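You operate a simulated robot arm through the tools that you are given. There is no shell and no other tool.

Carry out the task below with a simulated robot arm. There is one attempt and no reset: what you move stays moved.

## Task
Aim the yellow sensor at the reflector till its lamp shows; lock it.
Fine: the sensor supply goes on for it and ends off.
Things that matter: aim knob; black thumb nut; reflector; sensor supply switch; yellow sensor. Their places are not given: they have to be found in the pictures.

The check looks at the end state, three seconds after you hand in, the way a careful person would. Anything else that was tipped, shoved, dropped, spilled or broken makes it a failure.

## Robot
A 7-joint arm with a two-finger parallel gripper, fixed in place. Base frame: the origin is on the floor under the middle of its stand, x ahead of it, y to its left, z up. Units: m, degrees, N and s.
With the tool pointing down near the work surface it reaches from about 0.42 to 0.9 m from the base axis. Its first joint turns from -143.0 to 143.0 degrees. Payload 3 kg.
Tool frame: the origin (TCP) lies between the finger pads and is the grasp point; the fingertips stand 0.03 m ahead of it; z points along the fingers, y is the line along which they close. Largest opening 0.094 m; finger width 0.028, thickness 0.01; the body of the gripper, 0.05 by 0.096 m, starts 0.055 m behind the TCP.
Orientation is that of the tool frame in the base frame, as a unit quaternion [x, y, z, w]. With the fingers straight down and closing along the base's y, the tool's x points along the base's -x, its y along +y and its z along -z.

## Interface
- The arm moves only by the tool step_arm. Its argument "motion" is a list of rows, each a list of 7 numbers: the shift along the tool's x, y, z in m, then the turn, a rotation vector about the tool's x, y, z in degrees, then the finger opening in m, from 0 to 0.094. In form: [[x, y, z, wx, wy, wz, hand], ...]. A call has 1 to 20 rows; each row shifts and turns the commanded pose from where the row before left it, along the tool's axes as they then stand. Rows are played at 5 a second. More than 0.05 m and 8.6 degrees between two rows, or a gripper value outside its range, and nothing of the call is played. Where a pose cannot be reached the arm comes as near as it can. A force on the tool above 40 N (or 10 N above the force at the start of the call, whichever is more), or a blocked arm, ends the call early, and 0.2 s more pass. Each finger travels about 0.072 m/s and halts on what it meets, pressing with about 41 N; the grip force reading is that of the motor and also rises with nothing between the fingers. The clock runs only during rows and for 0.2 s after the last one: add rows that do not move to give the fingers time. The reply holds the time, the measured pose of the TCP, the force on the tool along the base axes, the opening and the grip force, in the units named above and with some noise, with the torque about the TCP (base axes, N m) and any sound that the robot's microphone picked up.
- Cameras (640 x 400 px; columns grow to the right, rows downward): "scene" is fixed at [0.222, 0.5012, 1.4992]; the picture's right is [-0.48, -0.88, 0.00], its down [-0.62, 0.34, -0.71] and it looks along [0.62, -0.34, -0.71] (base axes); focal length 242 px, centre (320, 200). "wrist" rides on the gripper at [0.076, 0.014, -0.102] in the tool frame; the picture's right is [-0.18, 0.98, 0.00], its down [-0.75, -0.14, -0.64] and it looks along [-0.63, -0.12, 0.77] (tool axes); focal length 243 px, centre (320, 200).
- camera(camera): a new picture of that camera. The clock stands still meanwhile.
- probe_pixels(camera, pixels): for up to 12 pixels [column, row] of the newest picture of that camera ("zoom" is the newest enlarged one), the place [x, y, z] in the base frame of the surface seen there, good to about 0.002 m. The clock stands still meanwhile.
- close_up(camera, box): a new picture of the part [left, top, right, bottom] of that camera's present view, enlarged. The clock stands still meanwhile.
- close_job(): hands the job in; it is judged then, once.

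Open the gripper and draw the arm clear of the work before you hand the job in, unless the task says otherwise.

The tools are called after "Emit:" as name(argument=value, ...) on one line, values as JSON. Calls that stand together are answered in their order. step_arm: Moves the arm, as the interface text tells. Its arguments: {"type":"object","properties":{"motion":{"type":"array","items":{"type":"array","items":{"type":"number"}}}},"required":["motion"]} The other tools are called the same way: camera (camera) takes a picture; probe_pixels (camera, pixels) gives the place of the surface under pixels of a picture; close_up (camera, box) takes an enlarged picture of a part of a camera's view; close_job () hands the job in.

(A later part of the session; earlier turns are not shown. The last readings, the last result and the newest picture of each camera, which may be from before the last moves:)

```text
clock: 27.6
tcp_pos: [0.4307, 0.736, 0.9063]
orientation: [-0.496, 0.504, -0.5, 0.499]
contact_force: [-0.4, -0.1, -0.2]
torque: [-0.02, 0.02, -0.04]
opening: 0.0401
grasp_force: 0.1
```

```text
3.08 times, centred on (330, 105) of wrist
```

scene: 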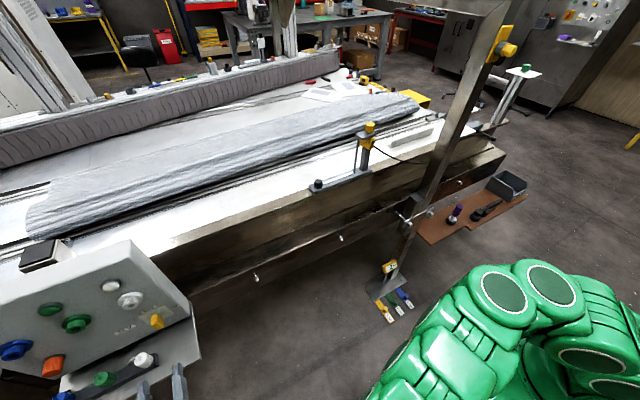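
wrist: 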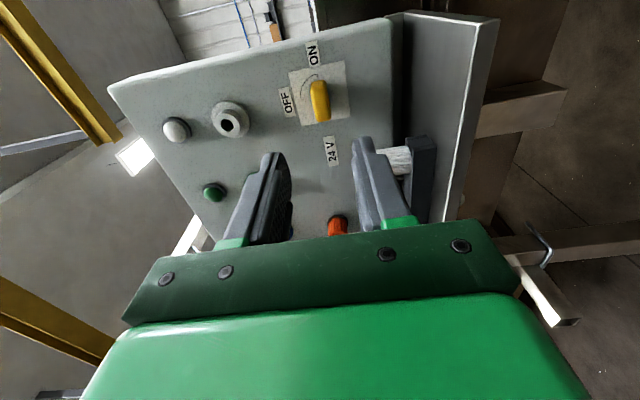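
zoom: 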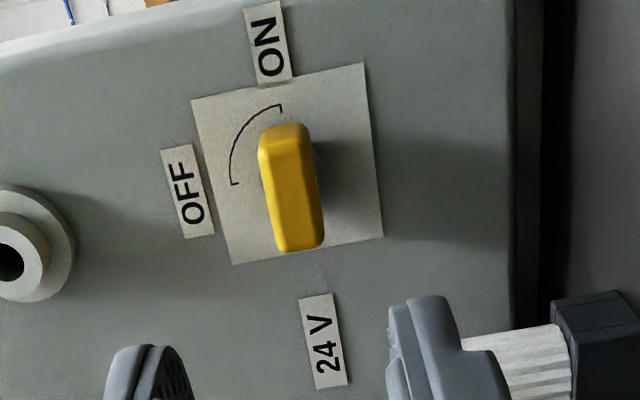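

The switch reads ON (bar horizontal pointing to ON). Now I back off, rise, and undo the roll then the pitch to return to the fingers-down orientation.

Emit:
step_arm(motion=[[0, -0.03, -0.03, 0, 0, 0, 0.06], [0, -0.04, -0.02, 0, 0, 0, 0.06], [0, -0.04, 0, 0, 0, 0, 0.06], [0, 0, 0, 0, 0, 8.09, 0.06], [0, 0, 0, 0, 0, 8.09, 0.06], [0, 0, 0, 0, 0, 8.09, 0.06], [0, 0, 0, 0, 0, 8.09, 0.06], [0, 0, 0, 0, 0, 8.09, 0.06], [0, 0, 0, 0, 0, 8.09, 0.06], [0, 0, 0, 0, 0, 8.09, 0.06], [0, 0, 0, 0, 0, 8.09, 0.06], [0, 0, 0, 0, 0, 8.09, 0.06], [0, 0, 0, 0, 0, 8.09, 0.06], [0, 0, 0, 0, 0, 8.09, 0.06]])

Emit:
step_arm(motion=[[0, 0, 0, 0, 8.18, 0, 0.06], [0, 0, 0, 0, 8.18, 0, 0.06], [0, 0, 0, 0, 8.18, 0, 0.06], [0, 0, 0, 0, 8.18, 0, 0.06], [0, 0, 0, 0, 8.18, 0, 0.06], [0, 0, 0, 0, 8.18, 0, 0.06], [0, 0, 0, 0, 8.18, 0, 0.06], [0, 0, 0, 0, 8.18, 0, 0.06], [0, 0, 0, 0, 8.18, 0, 0.06], [0, 0, 0, 0, 8.18, 0, 0.06], [0, 0, 0, 0, 8.18, 0, 0.06]])

```text
clock: 30.6
tcp_pos: [0.3801, 0.7361, 1.0142]
orientation: [0.001, 0.708, -0.005, 0.706]
contact_force: [-0.2, -0.2, -0.4]
torque: [0.01, 0.01, 0.0]
opening: 0.06
grasp_force: 0.1
```

```text
clock: 33.0
tcp_pos: [0.38, 0.737, 1.015]
orientation: [0.003, 1.0, -0.004, -0.003]
contact_force: [0.1, 1.0, -0.6]
torque: [0.01, -0.03, 0.01]
opening: 0.0599
grasp_force: 0.0
```

Back to fingers-down at (0.38,0.737,1.015). I travel over to a viewing pose near the sensor at about (0.62,0.0,1.22).

Emit:
step_arm(motion=[[-0.012, -0.0369, -0.0256, 0, 0, 0, 0.06], [-0.012, -0.0369, -0.0256, 0, 0, 0, 0.06], [-0.012, -0.0369, -0.0256, 0, 0, 0, 0.06], [-0.012, -0.0369, -0.0256, 0, 0, 0, 0.06], [-0.012, -0.0369, -0.0256, 0, 0, 0, 0.06], [-0.012, -0.0369, -0.0256, 0, 0, 0, 0.06], [-0.012, -0.0369, -0.0256, 0, 0, 0, 0.06], [-0.012, -0.0369, -0.0256, 0, 0, 0, 0.06], [-0.012, -0.0369, 0, 0, 0, 0, 0.06], [-0.012, -0.0369, 0, 0, 0, 0, 0.06], [-0.012, -0.0369, 0, 0, 0, 0, 0.06], [-0.012, -0.0369, 0, 0, 0, 0, 0.06], [-0.012, -0.0369, 0, 0, 0, 0, 0.06], [-0.012, -0.0369, 0, 0, 0, 0, 0.06], [-0.012, -0.0369, 0, 0, 0, 0, 0.06], [-0.012, -0.0369, 0, 0, 0, 0, 0.06], [-0.012, -0.0369, 0, 0, 0, 0, 0.06], [-0.012, -0.0369, 0, 0, 0, 0, 0.06], [-0.012, -0.0369, 0, 0, 0, 0, 0.06], [-0.012, -0.0369, 0, 0, 0, 0, 0.06]])

Emit:
camera(camera="wrist")

Emit:
camera(camera="scene")

```text
clock: 37.2
tcp_pos: [0.6158, -0.0024, 1.2252]
orientation: [0.004, 1.0, -0.004, -0.001]
contact_force: [-0.1, -0.7, 0.8]
torque: [0.02, 0.0, 0.0]
opening: 0.0603
grasp_force: 0.0
```

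```text
taken
```

wrist: 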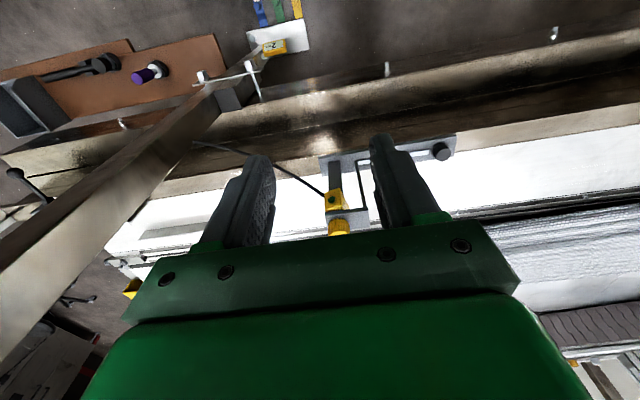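

```text
taken
```

scene: 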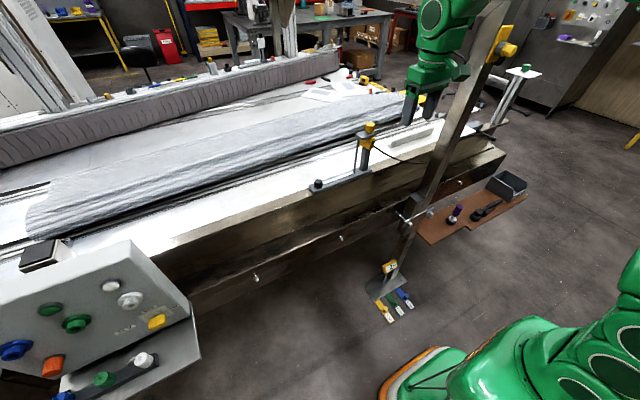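

The steel post near (465,110) in the scene is close by, so I probe it and take an enlarged wrist view of the sensor.

Emit:
probe_pixels(camera="scene", pixels=[[480, 60], [460, 120], [440, 170], [420, 210], [488, 30], [505, 48], [495, 60]])

Emit:
close_up(camera="wrist", box=[280, 130, 400, 240])

Emit:
close_up(camera="scene", box=[340, 90, 440, 160])

```text
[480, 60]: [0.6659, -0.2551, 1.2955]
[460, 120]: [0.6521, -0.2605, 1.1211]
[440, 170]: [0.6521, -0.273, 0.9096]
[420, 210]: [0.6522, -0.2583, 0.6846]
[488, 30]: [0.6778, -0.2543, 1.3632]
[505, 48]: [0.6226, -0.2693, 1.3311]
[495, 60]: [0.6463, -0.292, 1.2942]
```

```text
3.64 times, centred on (340, 185) of wrist
```

zoom: 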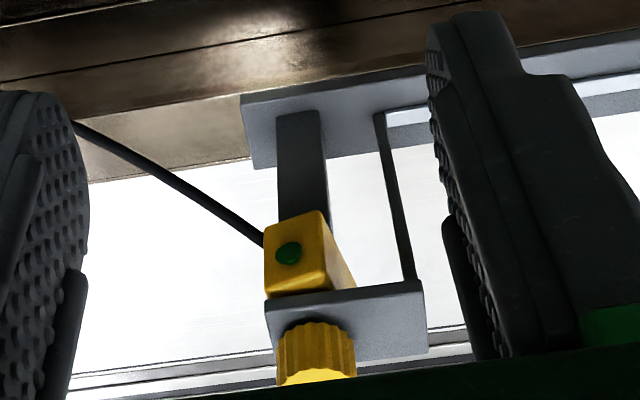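

```text
5.71 times, centred on (390, 125) of scene
```

zoom: 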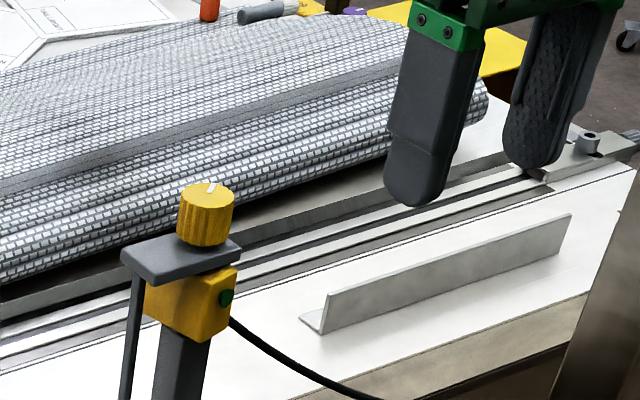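

The post (x≈0.65, y≈-0.26) is far enough. The lamp (zoom (288,252)) is dark green. I move above the knob at about (0.799,-0.008), fingers open 0.06, staying at z 1.18.

Emit:
step_arm(motion=[[-0.0366, -0.0011, 0.005, 0, 0, 0, 0.06], [-0.0366, -0.0011, 0.01, 0, 0, 0, 0.06], [-0.0366, -0.0011, 0.01, 0, 0, 0, 0.06], [-0.0366, -0.0011, 0.01, 0, 0, 0, 0.06], [-0.0366, -0.0011, 0.01, 0, 0, 0, 0.06], [0, 0, 0, 0, 0, 0, 0.06]])

Emit:
camera(camera="wrist")

Emit:
close_up(camera="scene", box=[330, 80, 430, 150])

```text
clock: 38.6
tcp_pos: [0.7865, -0.0076, 1.1827]
orientation: [0.003, 1.0, -0.005, -0.001]
contact_force: [-0.5, 0.0, -0.5]
torque: [0.02, -0.01, -0.01]
opening: 0.06
grasp_force: 0.1
out of reach, approached as far as the arm can: row 5
```

```text
taken
```

wrist: 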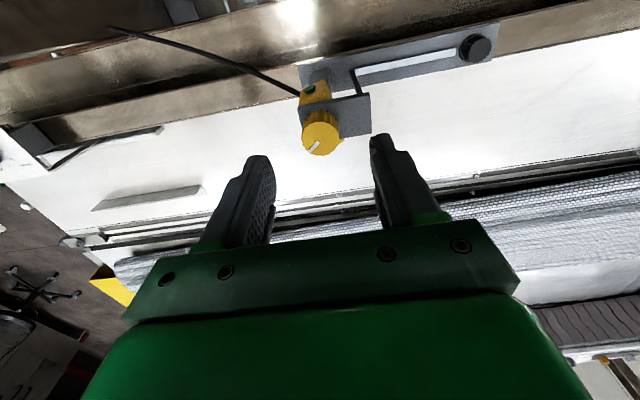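

```text
5.71 times, centred on (380, 115) of scene
```

zoom: 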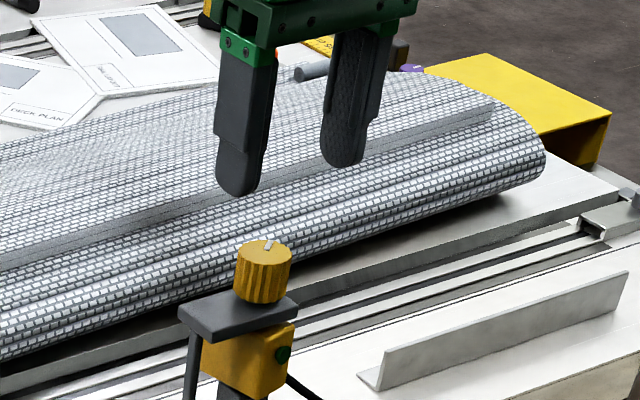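

At z 1.18 the arm only reaches x 0.7865; lower down it reaches farther. I go down to about z 1.145 (fingertips at 1.115, above the 1.105 knob top) and check.

Emit:
step_arm(motion=[[0, 0, 0.019, 0, 0, 0, 0.06], [0, 0, 0.019, 0, 0, 0, 0.06], [0, 0, 0, 0, 0, 0, 0.06]])

Emit:
camera(camera="wrist")

Emit:
probe_pixels(camera="wrist", pixels=[[320, 175], [330, 165], [310, 170], [335, 175], [320, 185], [325, 160], [345, 140], [365, 130], [310, 190]])

Emit:
close_up(camera="wrist", box=[260, 100, 400, 230])

```text
clock: 39.4
tcp_pos: [0.787, -0.0085, 1.1453]
orientation: [0.004, 1.0, -0.004, -0.001]
contact_force: [-0.4, 0.0, 0.2]
torque: [0.01, 0.03, -0.03]
opening: 0.0596
grasp_force: 0.0
```

```text
taken
```

wrist: 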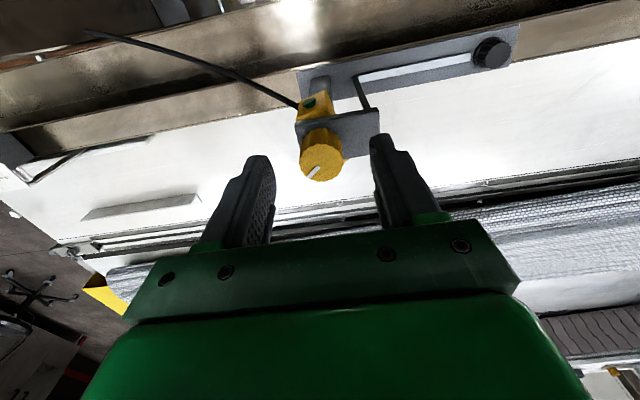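

```text
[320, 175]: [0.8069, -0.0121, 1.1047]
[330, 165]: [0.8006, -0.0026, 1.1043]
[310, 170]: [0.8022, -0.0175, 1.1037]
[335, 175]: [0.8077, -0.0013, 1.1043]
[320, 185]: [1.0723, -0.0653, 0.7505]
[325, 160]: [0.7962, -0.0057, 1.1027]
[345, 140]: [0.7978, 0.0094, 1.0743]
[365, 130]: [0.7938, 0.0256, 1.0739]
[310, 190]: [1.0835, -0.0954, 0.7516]
```

```text
3.08 times, centred on (330, 165) of wrist
```

zoom: 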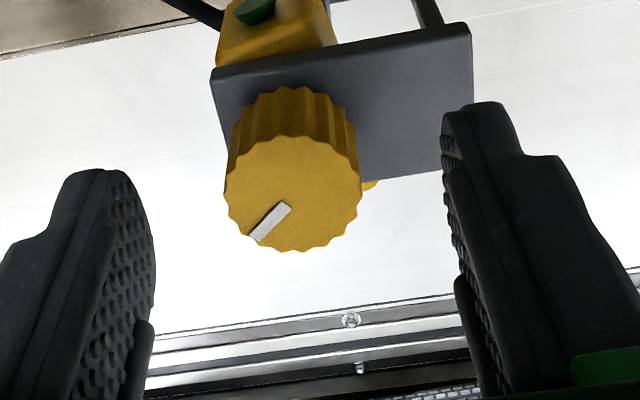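

Knob centre from the probes is (0.798,-0.0085), top z 1.1045, plate z 1.074. I shift +x 11 mm, then descend to TCP z 1.113 with fingers straddling it.

Emit:
step_arm(motion=[[-0.011, 0, 0, 0, 0, 0, 0.06], [0, 0, 0.016, 0, 0, 0, 0.06], [0, 0, 0.016, 0, 0, 0, 0.06], [0, 0, 0, 0, 0, 0, 0.06]])

Emit:
camera(camera="wrist")

Emit:
close_up(camera="scene", box=[330, 80, 430, 150])

Emit:
close_up(camera="wrist", box=[260, 100, 400, 230])

```text
clock: 40.4
tcp_pos: [0.7985, -0.0065, 1.1129]
orientation: [0.003, 1.0, -0.005, -0.001]
contact_force: [-1.1, -0.4, -0.3]
torque: [0.01, 0.02, -0.02]
opening: 0.0601
grasp_force: 0.1
```

```text
taken
```

wrist: 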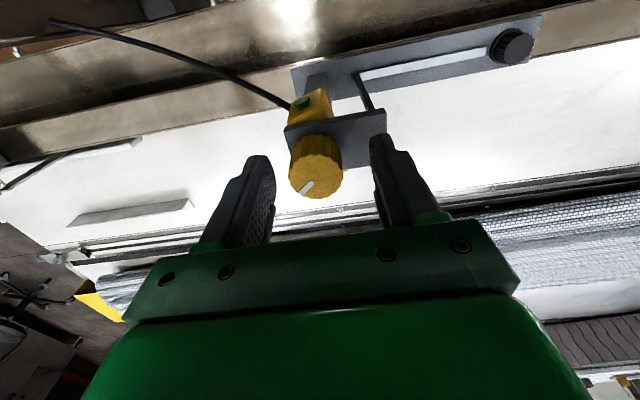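

```text
5.71 times, centred on (380, 115) of scene
```

zoom: 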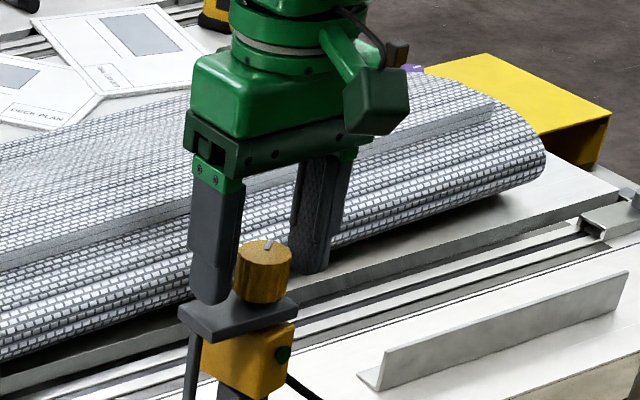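

```text
3.08 times, centred on (330, 165) of wrist
```

zoom: 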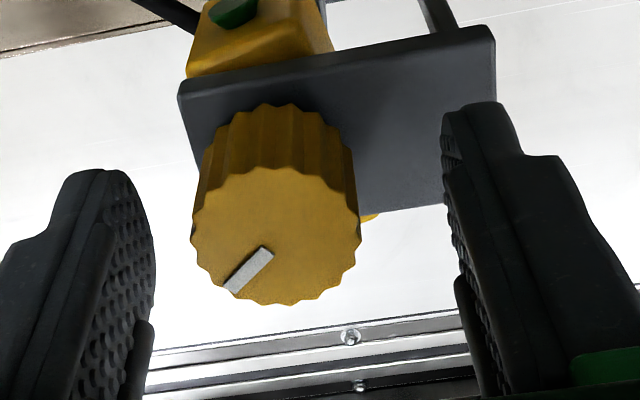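

Fingers straddle the knob without touching. I probe the knob top to check centring.

Emit:
probe_pixels(camera="wrist", pixels=[[315, 176], [295, 172], [338, 172], [316, 160], [314, 195], [305, 176], [328, 176]])

```text
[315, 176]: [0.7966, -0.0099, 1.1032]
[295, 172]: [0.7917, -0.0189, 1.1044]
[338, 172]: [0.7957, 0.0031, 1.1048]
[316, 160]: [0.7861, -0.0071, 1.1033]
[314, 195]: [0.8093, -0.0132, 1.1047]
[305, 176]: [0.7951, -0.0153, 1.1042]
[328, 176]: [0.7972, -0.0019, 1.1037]
```

Centre is about (0.797,-0.0085), diameter ~0.028. I nudge 1 mm toward -y and close on the knob.

Emit:
step_arm(motion=[[0.0005, -0.001, 0, 0, 0, 0, 0.045], [0, 0, 0, 0, 0, 0, 0.036], [0, 0, 0, 0, 0, 0, 0.03], [0, 0, 0, 0, 0, 0, 0.026]])

Emit:
close_up(camera="wrist", box=[260, 100, 400, 230])

```text
clock: 41.4
tcp_pos: [0.7981, -0.0104, 1.1124]
orientation: [0.004, 1.0, -0.004, -0.001]
contact_force: [2.5, -13.4, -1.3]
torque: [0.35, -0.04, -0.1]
opening: 0.0316
grasp_force: 41.0
```

```text
3.08 times, centred on (330, 165) of wrist
```

zoom: 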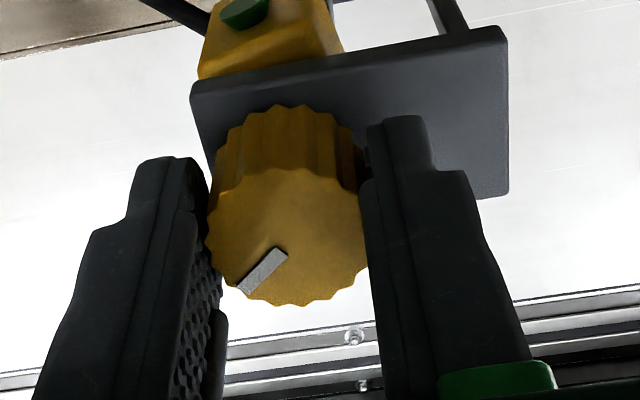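

The knob is held (opening 0.0316). I turn +6° about tool z (clockwise from above) and check the sensor's response.

Emit:
step_arm(motion=[[0, -0.0004, 0, 0, 0, 3, 0.02], [0, 0, 0, 0, 0, 3, 0.02], [0, 0, 0, 0, 0, 0, 0.02]])

Emit:
close_up(camera="wrist", box=[240, 60, 400, 200])

Emit:
close_up(camera="scene", box=[340, 110, 400, 150])

```text
clock: 42.2
tcp_pos: [0.7976, -0.0099, 1.112]
orientation: [0.055, 0.998, -0.005, -0.002]
contact_force: [0.4, -10.9, -10.0]
torque: [0.65, 0.32, -0.04]
opening: 0.0309
grasp_force: 44.4
```

```text
2.86 times, centred on (320, 130) of wrist
```

zoom: 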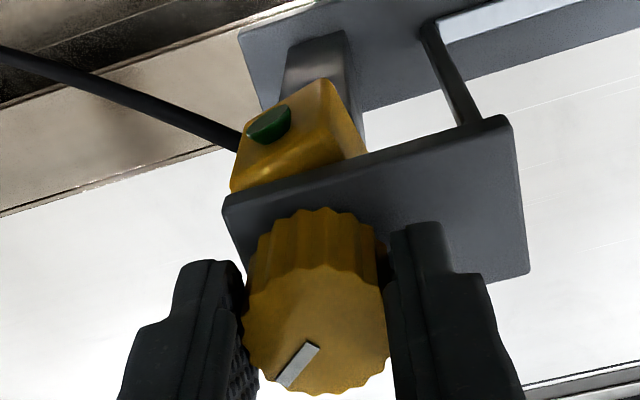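

```text
10.00 times, centred on (370, 130) of scene
```

zoom: 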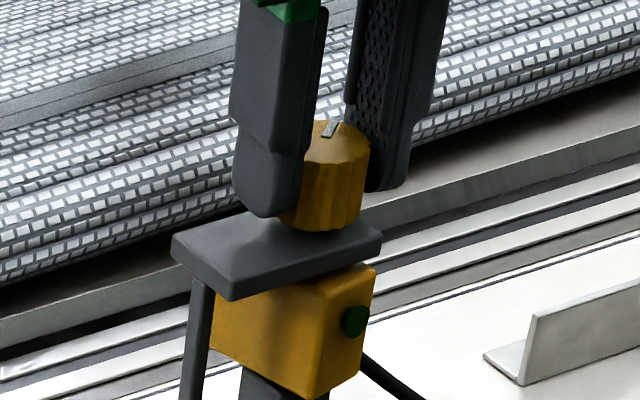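

No evident change yet for 6°. I turn another 8° and compare the mark and lamp.

Emit:
step_arm(motion=[[0, -0.0003, 0, 0, 0, 4, 0.02], [0, 0, 0, 0, 0, 4, 0.02], [0, 0, 0, 0, 0, 0, 0.02]])

Emit:
close_up(camera="wrist", box=[240, 60, 400, 200])

Emit:
close_up(camera="scene", box=[340, 110, 400, 150])

```text
clock: 43.0
tcp_pos: [0.7987, -0.0096, 1.1129]
orientation: [0.124, 0.992, -0.004, -0.001]
contact_force: [0.6, -7.2, -12.4]
torque: [0.5, -0.13, -0.02]
opening: 0.0313
grasp_force: 44.9
```

```text
2.86 times, centred on (320, 130) of wrist
```

zoom: 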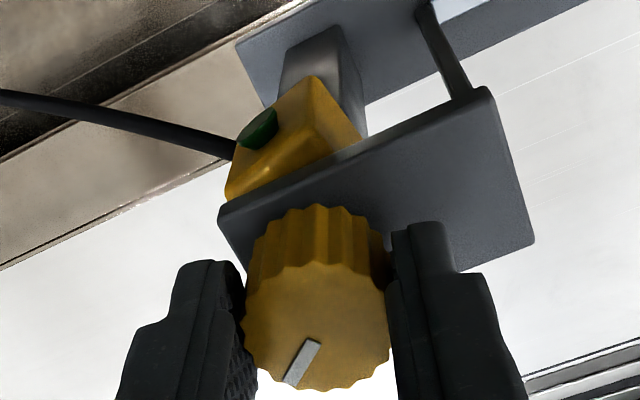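

```text
10.00 times, centred on (370, 130) of scene
```

zoom: 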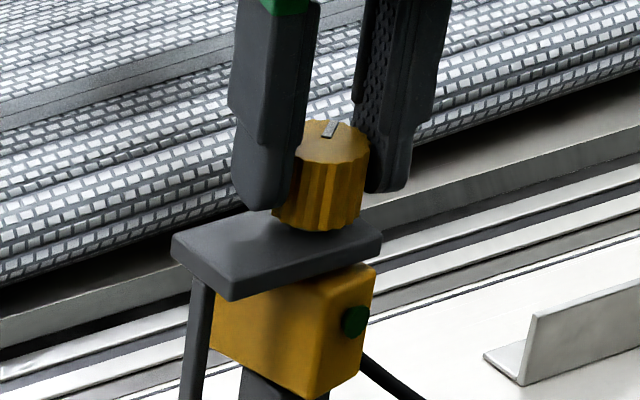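

In the wrist views the white mark turned relative to the hand by about the hand's own turn, so the knob seems to have slipped. I measure the mark's direction precisely.

Emit:
close_up(camera="scene", box=[362, 118, 382, 132])

Emit:
close_up(camera="wrist", box=[290, 140, 350, 200])

```text
16.00 times, centred on (372, 125) of scene
```

zoom: 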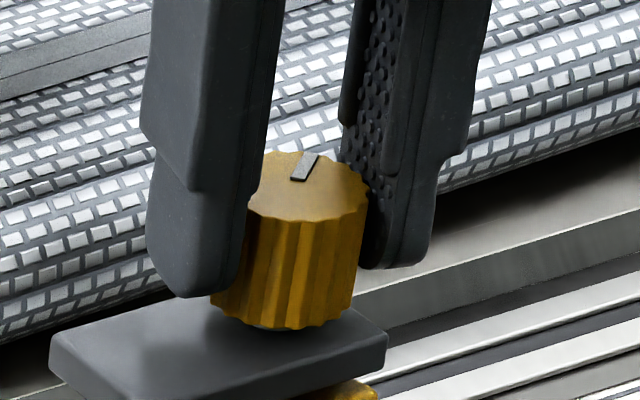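

```text
6.67 times, centred on (320, 170) of wrist
```

zoom: 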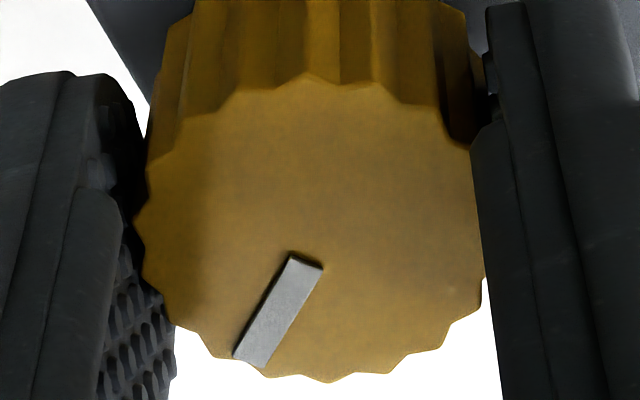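

I test the resistance: a quick +6° turn with full grip and no settling row, to read the torque.

Emit:
step_arm(motion=[[0, 0, 0, 0, 0, 6, 0.0]])

Emit:
close_up(camera="wrist", box=[290, 140, 350, 200])

Emit:
close_up(camera="scene", box=[362, 118, 382, 132])

```text
clock: 43.4
tcp_pos: [0.7984, -0.0107, 1.1135]
orientation: [0.177, 0.984, -0.004, -0.001]
contact_force: [-0.4, -2.1, -10.9]
torque: [0.86, 0.22, 0.44]
opening: 0.0319
grasp_force: 44.6
```

```text
6.67 times, centred on (320, 170) of wrist
```

zoom: 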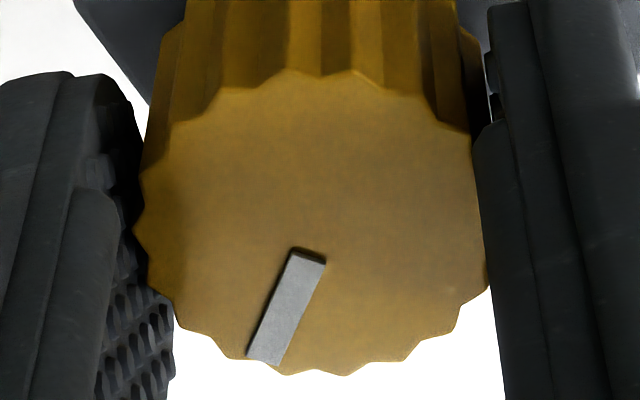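

```text
16.00 times, centred on (372, 125) of scene
```

zoom: 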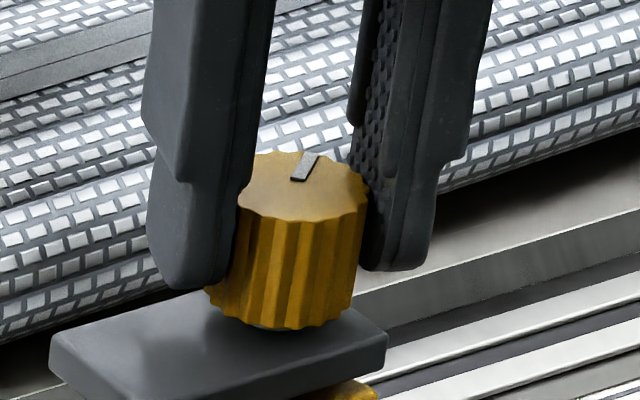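

The turn meets +0.44 N m and the knob doesn't move: locked or at a stop. I test the other direction by turning back -12°.

Emit:
step_arm(motion=[[0, 0, 0, 0, 0, -6, 0.0], [0, 0, 0, 0, 0, -6, 0.0]])

Emit:
close_up(camera="wrist", box=[290, 140, 350, 200])

Emit:
close_up(camera="scene", box=[362, 118, 382, 132])

```text
clock: 44.0
tcp_pos: [0.7973, -0.0105, 1.1142]
orientation: [0.072, 0.997, -0.004, 0.001]
contact_force: [2.2, 0.7, 7.0]
torque: [0.48, -0.31, -0.05]
opening: 0.0311
grasp_force: 45.0
```

```text
6.67 times, centred on (320, 170) of wrist
```

zoom: 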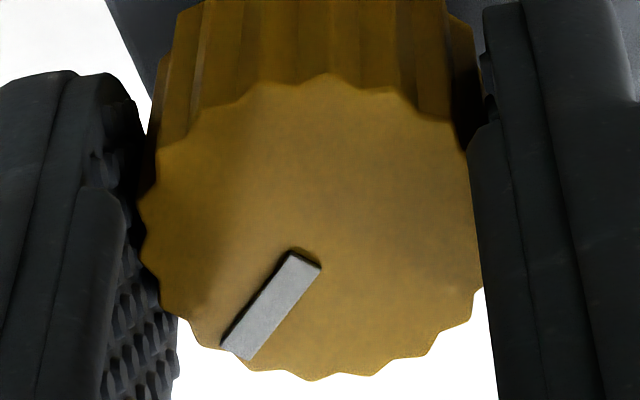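

```text
16.00 times, centred on (372, 125) of scene
```

zoom: 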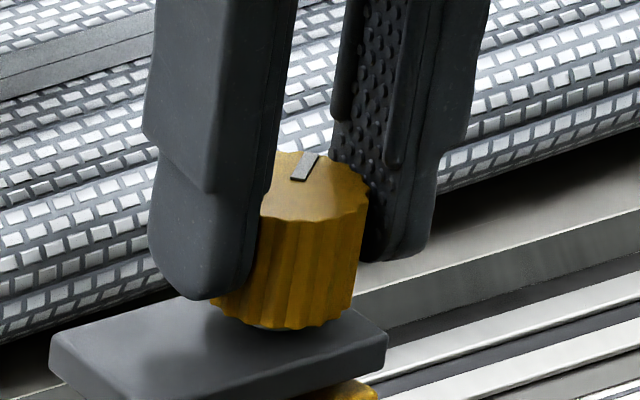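

The knob is locked both ways, so the thumb nut must be loosened first. I open, rise, undo the yaw, pull back and move over toward the nut.

Emit:
step_arm(motion=[[0, 0, 0, 0, 0, 0, 0.06], [0, 0, 0, 0, 0, 0, 0.06], [0, 0, 0, 0, 0, 0, 0.06], [0, 0, -0.02, 0, 0, 0, 0.06], [0, 0, -0.02, 0, 0, -4, 0.06], [0.02, 0, -0.01, 0, 0, -4, 0.06], [0.035, 0, 0, 0, 0, 0, 0.06], [0.035, 0, 0, 0, 0, 0, 0.06], [0.02, 0.03, 0, 0, 0, 0, 0.06], [0, 0.045, 0, 0, 0, 0, 0.06], [0, 0.045, 0, 0, 0, 0, 0.06], [0, 0.045, 0.0, 0, 0, 0, 0.06], [0, 0.035, 0.03, 0, 0, 0, 0.06], [0, 0, 0.04, 0, 0, 0, 0.06], [0, 0, 0, 0, 0, 0, 0.06]])

Emit:
camera(camera="wrist")

Emit:
close_up(camera="scene", box=[290, 100, 450, 200])

```text
clock: 47.2
tcp_pos: [0.689, 0.19, 1.093]
orientation: [0.004, 1.0, -0.005, 0.0]
contact_force: [-0.7, -0.4, 0.6]
torque: [0.04, 0.01, 0.0]
opening: 0.06
grasp_force: 0.0
```

```text
taken
```

wrist: 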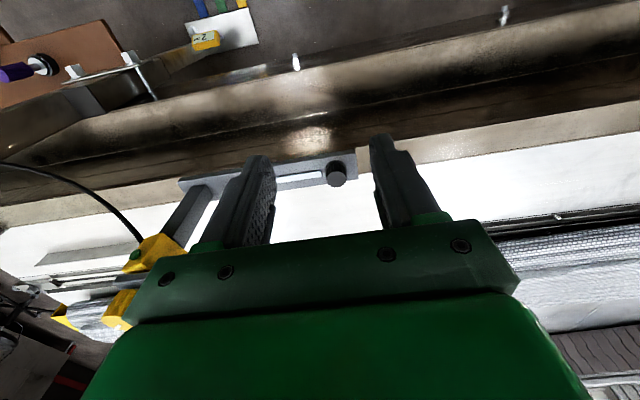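

```text
4.00 times, centred on (370, 150) of scene
```

zoom: 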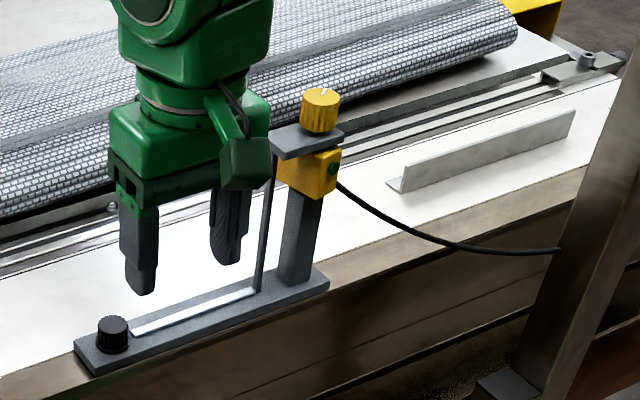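

The nut is visible at wrist (337,172). I move over it at z≈1.0 for a closer look.

Emit:
step_arm(motion=[[-0.03, 0.002, 0.03, 0, 0, 0, 0.06], [-0.03, 0.002, 0.03, 0, 0, 0, 0.06], [-0.03, 0.002, 0.03, 0, 0, 0, 0.06], [0, 0, 0, 0, 0, 0, 0.06]])

Emit:
camera(camera="wrist")

Emit:
close_up(camera="wrist", box=[260, 100, 400, 230])

Emit:
close_up(camera="scene", box=[300, 165, 350, 200])

```text
clock: 48.2
tcp_pos: [0.7785, 0.1945, 1.0024]
orientation: [0.003, 1.0, -0.004, 0.0]
contact_force: [-0.1, 0.6, -0.6]
torque: [0.0, 0.04, 0.02]
opening: 0.0602
grasp_force: 0.1
```

```text
taken
```

wrist: 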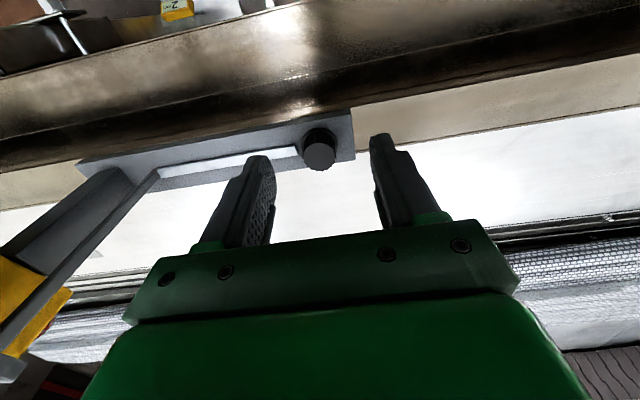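

```text
3.08 times, centred on (330, 165) of wrist
```

zoom: 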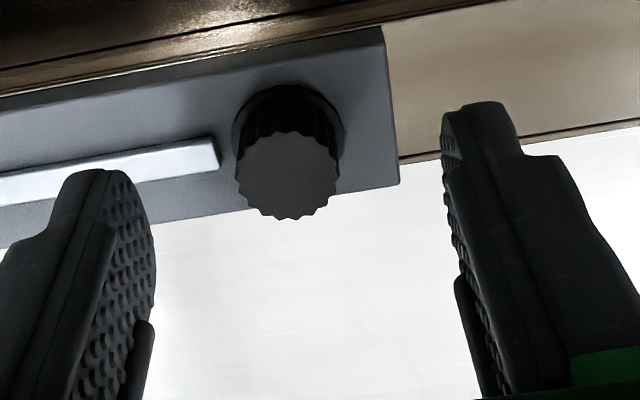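

```text
11.43 times, centred on (325, 182) of scene
```

zoom: 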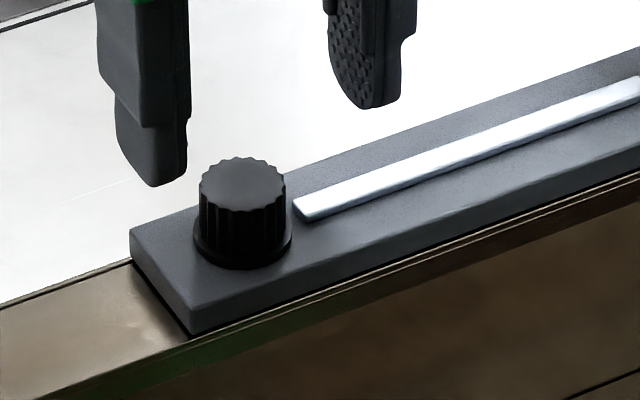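

The nut (zoom (240,205)) stands on a flange on the base plate beside the white link strip. I probe its top, the flange, strip and base plate.

Emit:
probe_pixels(camera="zoom", pixels=[[243, 180], [210, 180], [275, 185], [243, 162], [243, 200], [230, 230], [285, 250], [320, 210], [310, 270], [170, 240]])

Emit:
probe_pixels(camera="wrist", pixels=[[318, 155], [304, 150], [334, 155], [320, 145], [320, 167], [345, 140], [300, 150], [335, 125]])

```text
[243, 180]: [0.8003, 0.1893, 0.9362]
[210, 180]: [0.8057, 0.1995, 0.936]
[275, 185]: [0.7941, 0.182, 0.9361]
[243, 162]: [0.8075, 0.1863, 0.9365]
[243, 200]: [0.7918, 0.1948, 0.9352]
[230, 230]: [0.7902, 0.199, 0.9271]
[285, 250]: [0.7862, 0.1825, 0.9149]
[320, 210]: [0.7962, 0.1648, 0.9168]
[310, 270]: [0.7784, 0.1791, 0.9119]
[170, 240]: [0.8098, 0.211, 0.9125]
```

```text
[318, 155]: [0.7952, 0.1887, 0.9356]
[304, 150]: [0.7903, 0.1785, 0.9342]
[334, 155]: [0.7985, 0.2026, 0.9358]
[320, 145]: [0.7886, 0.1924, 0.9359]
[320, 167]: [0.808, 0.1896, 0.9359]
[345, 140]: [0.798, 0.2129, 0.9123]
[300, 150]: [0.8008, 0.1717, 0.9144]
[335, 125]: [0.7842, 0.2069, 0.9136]
```

Nut centre is about (0.799,0.1905), top z 0.936, flange 0.915, strip 0.917. I centre over it, correct the small tilt, and pre-rotate the hand +50° so there is travel for loosening (counter-clockwise).

Emit:
step_arm(motion=[[-0.0205, -0.004, 0, -0.46, 0, 0, 0.05], [0, 0, 0, 0, 0, 7.2, 0.05], [0, 0, 0, 0, 0, 7.2, 0.05], [0, 0, 0, 0, 0, 7.2, 0.05], [0, 0, 0, 0, 0, 7.2, 0.05], [0, 0, 0, 0, 0, 7.2, 0.05], [0, 0, 0, 0, 0, 7.2, 0.05], [0, 0, 0, 0, 0, 7.2, 0.05], [0, 0, 0, 0, 0, 0, 0.05]])

Emit:
camera(camera="wrist")

Emit:
close_up(camera="wrist", box=[260, 100, 400, 230])

```text
clock: 50.2
tcp_pos: [0.7984, 0.1926, 1.0012]
orientation: [0.429, 0.903, -0.001, -0.001]
contact_force: [-0.5, -1.1, 0.0]
torque: [-0.02, -0.03, -0.01]
opening: 0.0502
grasp_force: 0.1
```

```text
taken
```

wrist: 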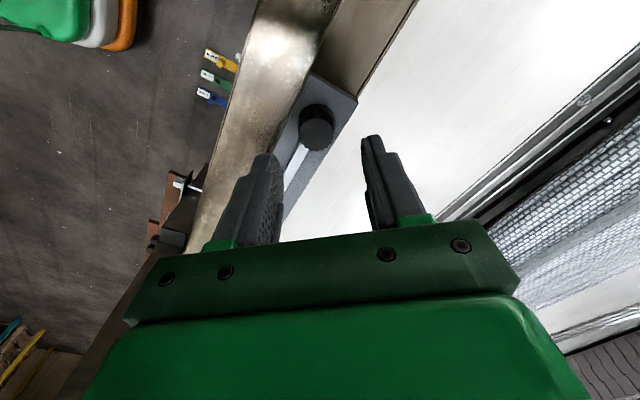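

```text
3.08 times, centred on (330, 165) of wrist
```

zoom: 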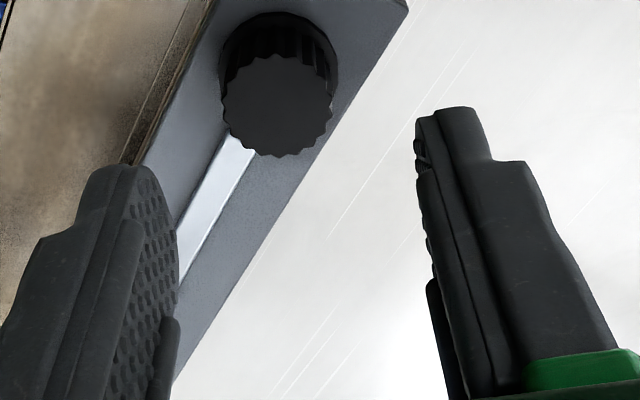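

At yaw +51° the pose is reached. I probe the nut again from here to refine the centre before descending.

Emit:
probe_pixels(camera="zoom", pixels=[[277, 105], [225, 100], [330, 105], [277, 62], [277, 150], [240, 75], [315, 135]])

```text
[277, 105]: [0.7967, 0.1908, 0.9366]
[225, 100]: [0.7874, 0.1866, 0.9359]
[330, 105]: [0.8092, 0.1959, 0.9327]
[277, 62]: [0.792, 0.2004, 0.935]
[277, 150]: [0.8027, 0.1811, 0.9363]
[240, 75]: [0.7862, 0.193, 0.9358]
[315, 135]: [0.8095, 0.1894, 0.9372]
```

Centre is (0.798,0.191). I descend to TCP z≈0.951 and close gently on the nut.

Emit:
step_arm(motion=[[0, 0, 0.02, 0, 0, 0, 0.05], [0, 0, 0.02, 0, 0, 0, 0.05], [0, 0, 0.01, 0, 0, 0, 0.05], [0, 0, 0, 0, 0, 0, 0.05], [0, 0, 0, 0, 0, 0, 0.036], [0, 0, 0, 0, 0, 0, 0.028], [0, 0, 0, 0, 0, 0, 0.024], [0, 0, 0, 0, 0, 0, 0.02]])

Emit:
close_up(camera="wrist", box=[260, 100, 400, 230])

Emit:
close_up(camera="scene", box=[300, 165, 350, 200])

```text
clock: 52.0
tcp_pos: [0.7985, 0.1916, 0.9495]
orientation: [0.429, 0.903, -0.001, -0.002]
contact_force: [-16.8, -8.6, 1.7]
torque: [-0.1, 0.45, 0.02]
opening: 0.0309
grasp_force: 9.4
```

```text
3.08 times, centred on (330, 165) of wrist
```

zoom: 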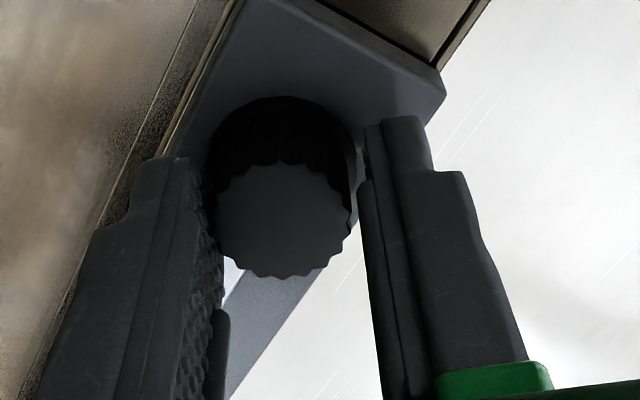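

```text
11.43 times, centred on (325, 182) of scene
```

zoom: 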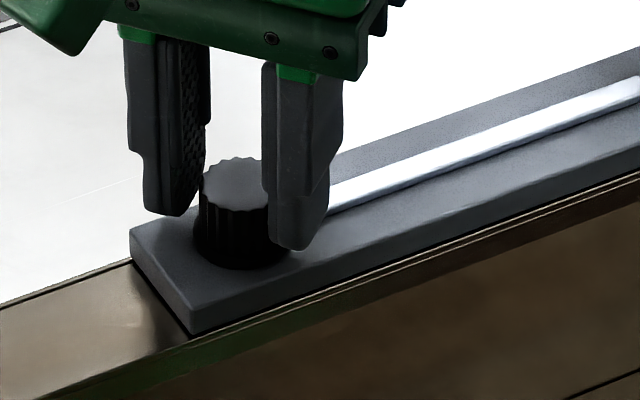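

The left finger touches first; I shift ~2.3 mm along tool -y and close fully.

Emit:
step_arm(motion=[[0, -0.0012, 0, 0, 0, 0, 0.03], [0, -0.0011, 0, 0, 0, 0, 0.027], [0, 0, 0, 0, 0, 0, 0.022], [0, 0, 0, 0, 0, 0, 0.01], [0, 0, 0, 0, 0, 0, 0.0]])

Emit:
close_up(camera="wrist", box=[260, 100, 400, 230])

```text
clock: 53.2
tcp_pos: [0.7973, 0.1904, 0.9524]
orientation: [0.43, 0.903, -0.001, 0.0]
contact_force: [-16.3, -10.3, 5.7]
torque: [-0.15, 0.21, 0.07]
opening: 0.0272
grasp_force: 45.4
```

```text
3.08 times, centred on (330, 165) of wrist
```

zoom: 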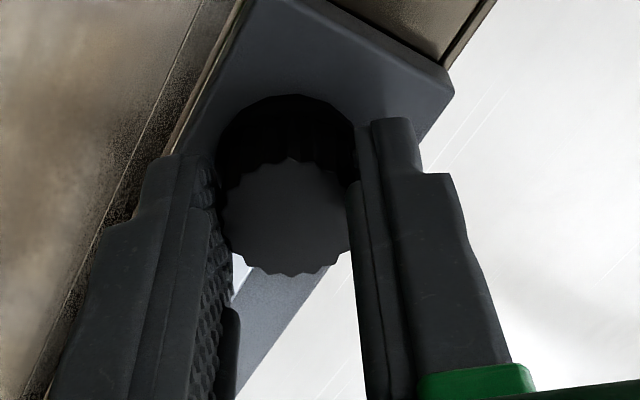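

Gripped (0.0272). I turn counter-clockwise by -12° in 4° rows and look at torque and slip.

Emit:
step_arm(motion=[[0, -0.0006, 0, 0, 0, -4, 0.0], [0, 0, 0, 0, 0, -4, 0.0], [0, 0, 0, 0, 0, -4, 0.0]])

Emit:
close_up(camera="wrist", box=[260, 100, 400, 230])

```text
clock: 54.0
tcp_pos: [0.7959, 0.19, 0.952]
orientation: [0.331, 0.943, -0.001, -0.001]
contact_force: [-13.2, -10.4, -1.1]
torque: [-0.37, -0.28, -0.02]
opening: 0.0269
grasp_force: 45.3
```

```text
3.08 times, centred on (330, 165) of wrist
```

zoom: 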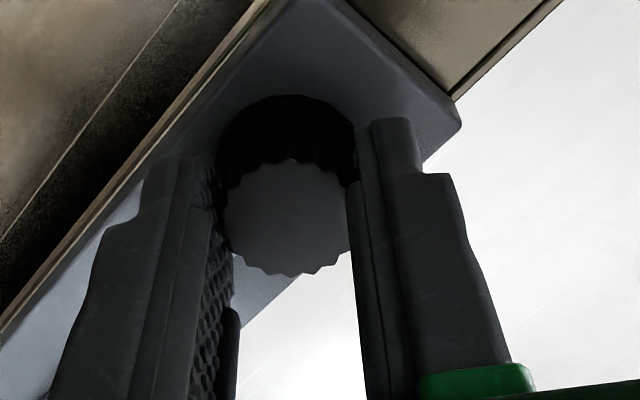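

The nut's flute pattern is fixed relative to the fingers, so it's turning with the hand and low torque. I continue counter-clockwise.

Emit:
step_arm(motion=[[0, -0.0006, 0, 0, 0, -4, 0.0], [0, 0, 0, 0, 0, -6, 0.0], [0, 0, 0, 0, 0, -6, 0.0], [0, 0, 0, 0, 0, -6, 0.0], [0, 0, 0, 0, 0, -6, 0.0], [0, 0, 0, 0, 0, -6, 0.0]])

Emit:
close_up(camera="wrist", box=[260, 100, 400, 230])

Emit:
close_up(camera="scene", box=[300, 165, 350, 200])

```text
clock: 55.4
tcp_pos: [0.7972, 0.1914, 0.9522]
orientation: [0.041, 0.999, 0.001, -0.001]
contact_force: [-10.0, 0.1, -6.9]
torque: [0.43, 0.35, -0.01]
opening: 0.0269
grasp_force: 45.3
```

```text
3.08 times, centred on (330, 165) of wrist
```

zoom: 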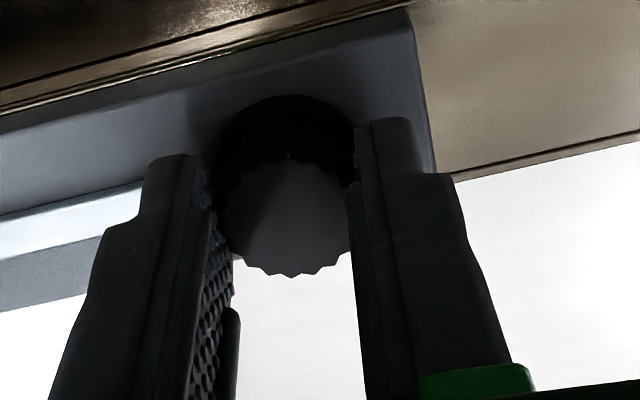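

```text
11.43 times, centred on (325, 182) of scene
```

zoom: 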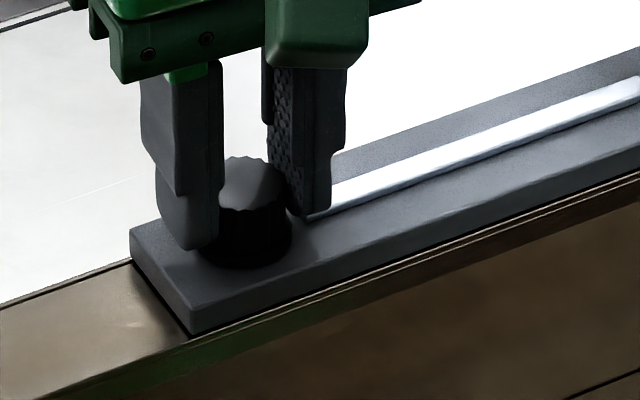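

46° turned so far with near-zero torque, the nut still following. I continue counter-clockwise another ~54°.

Emit:
step_arm(motion=[[0.0003, 0, 0, 0, 0, -6, 0.0], [0, 0, 0, 0, 0, -6, 0.0], [0, 0, 0, 0, 0, -6, 0.0], [0, 0, 0, 0, 0, -6, 0.0], [0, 0, 0, 0, 0, -6, 0.0], [0, 0, 0, 0, 0, -6, 0.0], [0, 0, 0, 0, 0, -6, 0.0], [0, 0, 0, 0, 0, -6, 0.0], [0, 0, 0, 0, 0, -6, 0.0]])

Emit:
close_up(camera="wrist", box=[260, 100, 400, 230])

Emit:
close_up(camera="scene", box=[290, 100, 450, 200])

```text
clock: 57.4
tcp_pos: [0.7968, 0.1887, 0.9511]
orientation: [-0.418, 0.909, 0.001, -0.001]
contact_force: [12.1, -5.7, -17.0]
torque: [0.14, -0.45, -0.01]
opening: 0.027
grasp_force: 44.6
```

```text
3.08 times, centred on (330, 165) of wrist
```

zoom: 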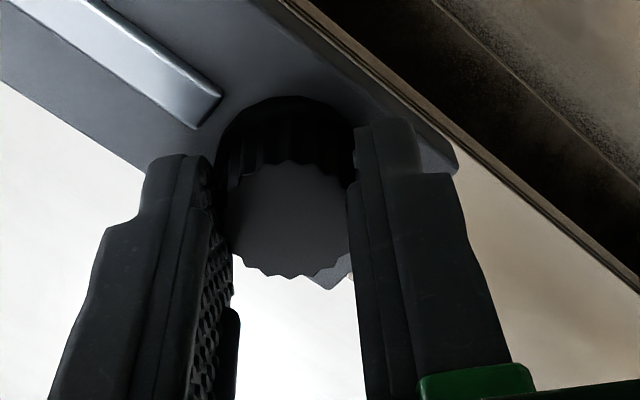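

```text
4.00 times, centred on (370, 150) of scene
```

zoom: 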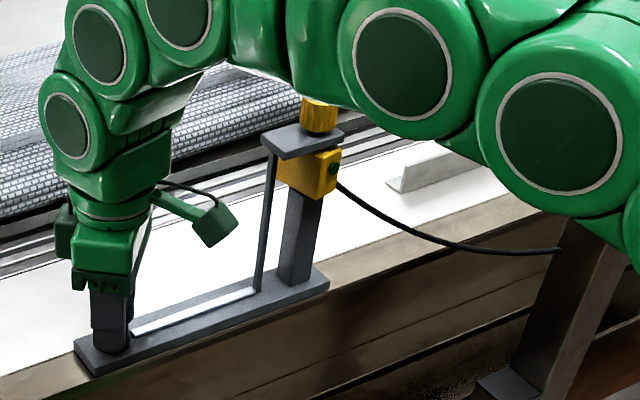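

The arm's elbow has swung close to the knob in the scene view. I take a full picture and probe the link's position before moving on.

Emit:
camera(camera="scene")

Emit:
probe_pixels(camera="scene", pixels=[[370, 120], [360, 118], [380, 122], [395, 130], [420, 140], [350, 110], [370, 128], [340, 105], [440, 150]])

```text
taken
```

scene: 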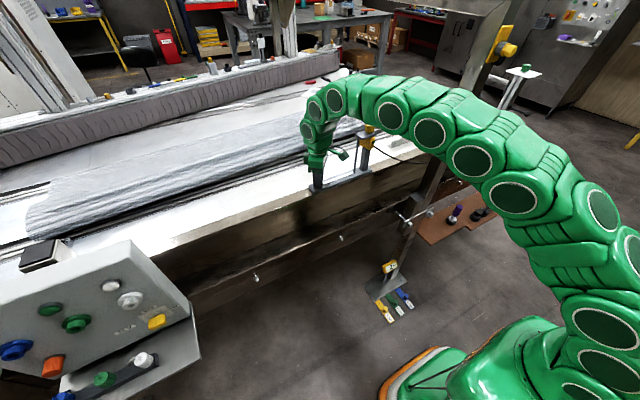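

```text
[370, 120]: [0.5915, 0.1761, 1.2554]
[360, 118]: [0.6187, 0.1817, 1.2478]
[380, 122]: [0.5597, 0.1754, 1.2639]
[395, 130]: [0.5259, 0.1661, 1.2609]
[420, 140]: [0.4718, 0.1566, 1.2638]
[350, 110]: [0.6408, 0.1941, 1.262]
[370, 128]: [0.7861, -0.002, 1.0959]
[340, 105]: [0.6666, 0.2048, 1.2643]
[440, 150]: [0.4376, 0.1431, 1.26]
```

The link is at (0.59,0.18,1.26), well clear of the knob. I release the nut (about 100° loosened), rise, and straighten the yaw, then probe the nut height.

Emit:
step_arm(motion=[[0, 0, 0, 0, 0, 0, 0.05], [0, 0, 0, 0, 0, 0, 0.05], [0, 0, 0, 0, 0, 0, 0.05], [0, 0, -0.025, 0, 0, 0, 0.05], [0, 0, -0.025, 0, 0, 0, 0.05], [0, 0, 0, 0, 0, 7, 0.05], [0, 0, 0, 0, 0, 7, 0.05], [0, 0, 0, 0, 0, 7, 0.05], [0, 0, 0, 0, 0, 7, 0.05], [0, 0, 0, 0, 0, 7, 0.05], [0, 0, 0, 0, 0, 7, 0.05], [0, 0, 0, 0, 0, 7, 0.05], [0.02, 0, -0.03, 0, 0, 0, 0.06], [0.02, 0, -0.03, 0, 0, 0, 0.06], [0.02, 0, -0.03, 0, 0, 0, 0.06]])

Emit:
close_up(camera="scene", box=[300, 165, 350, 200])

Emit:
probe_pixels(camera="zoom", pixels=[[243, 180], [225, 180], [260, 185], [243, 170], [243, 195], [285, 250], [310, 270]])

Emit:
camera(camera="wrist")

```text
clock: 60.6
tcp_pos: [0.738, 0.1868, 1.0895]
orientation: [-0.002, 1.0, -0.001, -0.001]
contact_force: [0.4, -0.1, 0.4]
torque: [-0.03, 0.0, 0.01]
opening: 0.0602
grasp_force: 0.0
```

```text
11.43 times, centred on (325, 182) of scene
```

zoom: 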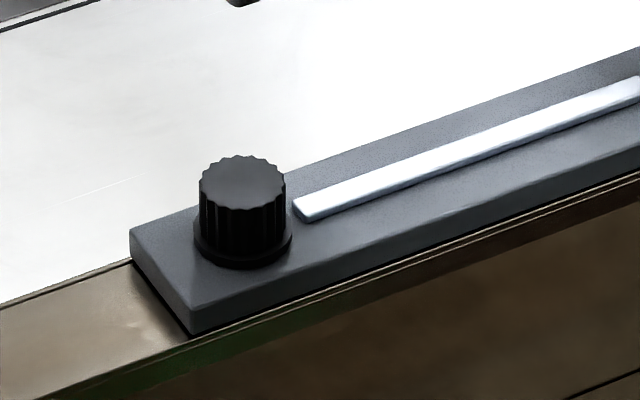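

```text
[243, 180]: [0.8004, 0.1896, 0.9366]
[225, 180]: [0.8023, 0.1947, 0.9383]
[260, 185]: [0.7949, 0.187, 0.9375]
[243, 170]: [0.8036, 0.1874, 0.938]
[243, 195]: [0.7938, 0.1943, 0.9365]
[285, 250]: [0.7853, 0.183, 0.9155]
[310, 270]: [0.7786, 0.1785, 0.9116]
```

```text
taken
```

wrist: 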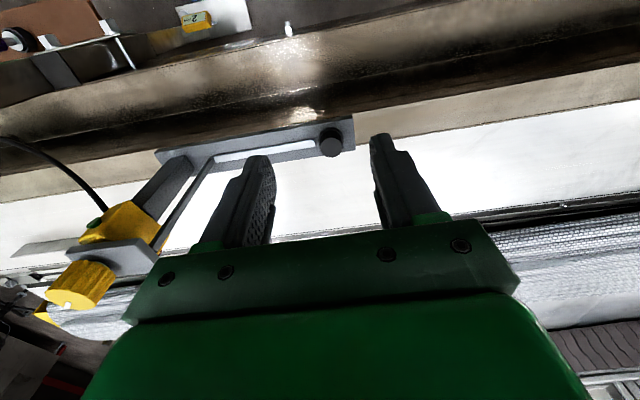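

The nut seems raised by ~1 mm, consistent with loosening. I return over to the knob along the same safe path and descend on it.

Emit:
step_arm(motion=[[0, 0, -0.03, 0, 0, 0, 0.06], [0, 0, -0.028, 0, 0, 0, 0.06], [0, -0.039, 0, 0, 0, 0, 0.06], [0, -0.039, 0, 0, 0, 0, 0.06], [0, -0.039, 0, 0, 0, 0, 0.06], [0, -0.039, 0, 0, 0, 0, 0.06], [0, -0.0395, 0, 0, 0, 0, 0.06], [-0.03, 0, 0, 0, 0, 0, 0.06], [-0.029, 0, 0, 0, 0, 0, 0.06], [0, 0, 0, 0, 0, 0, 0.06]])

Emit:
camera(camera="wrist")

Emit:
close_up(camera="wrist", box=[260, 100, 400, 230])

```text
clock: 62.8
tcp_pos: [0.7965, -0.006, 1.1496]
orientation: [-0.002, 1.0, -0.001, -0.001]
contact_force: [-1.0, 0.1, -0.8]
torque: [0.01, -0.04, 0.0]
opening: 0.0598
grasp_force: 0.0
```

```text
taken
```

wrist: 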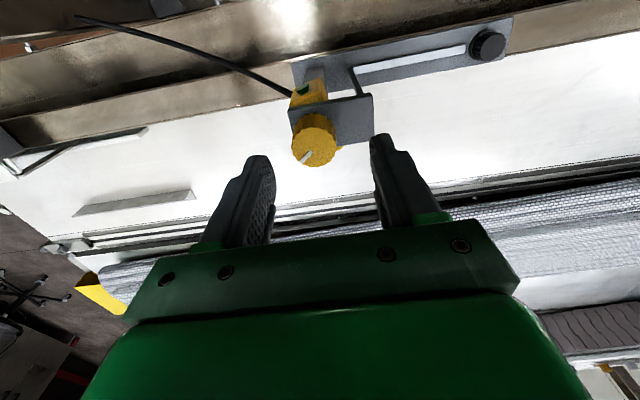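

```text
3.08 times, centred on (330, 165) of wrist
```

zoom: 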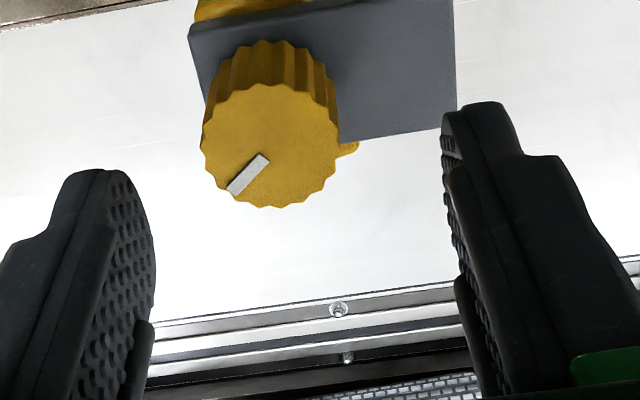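

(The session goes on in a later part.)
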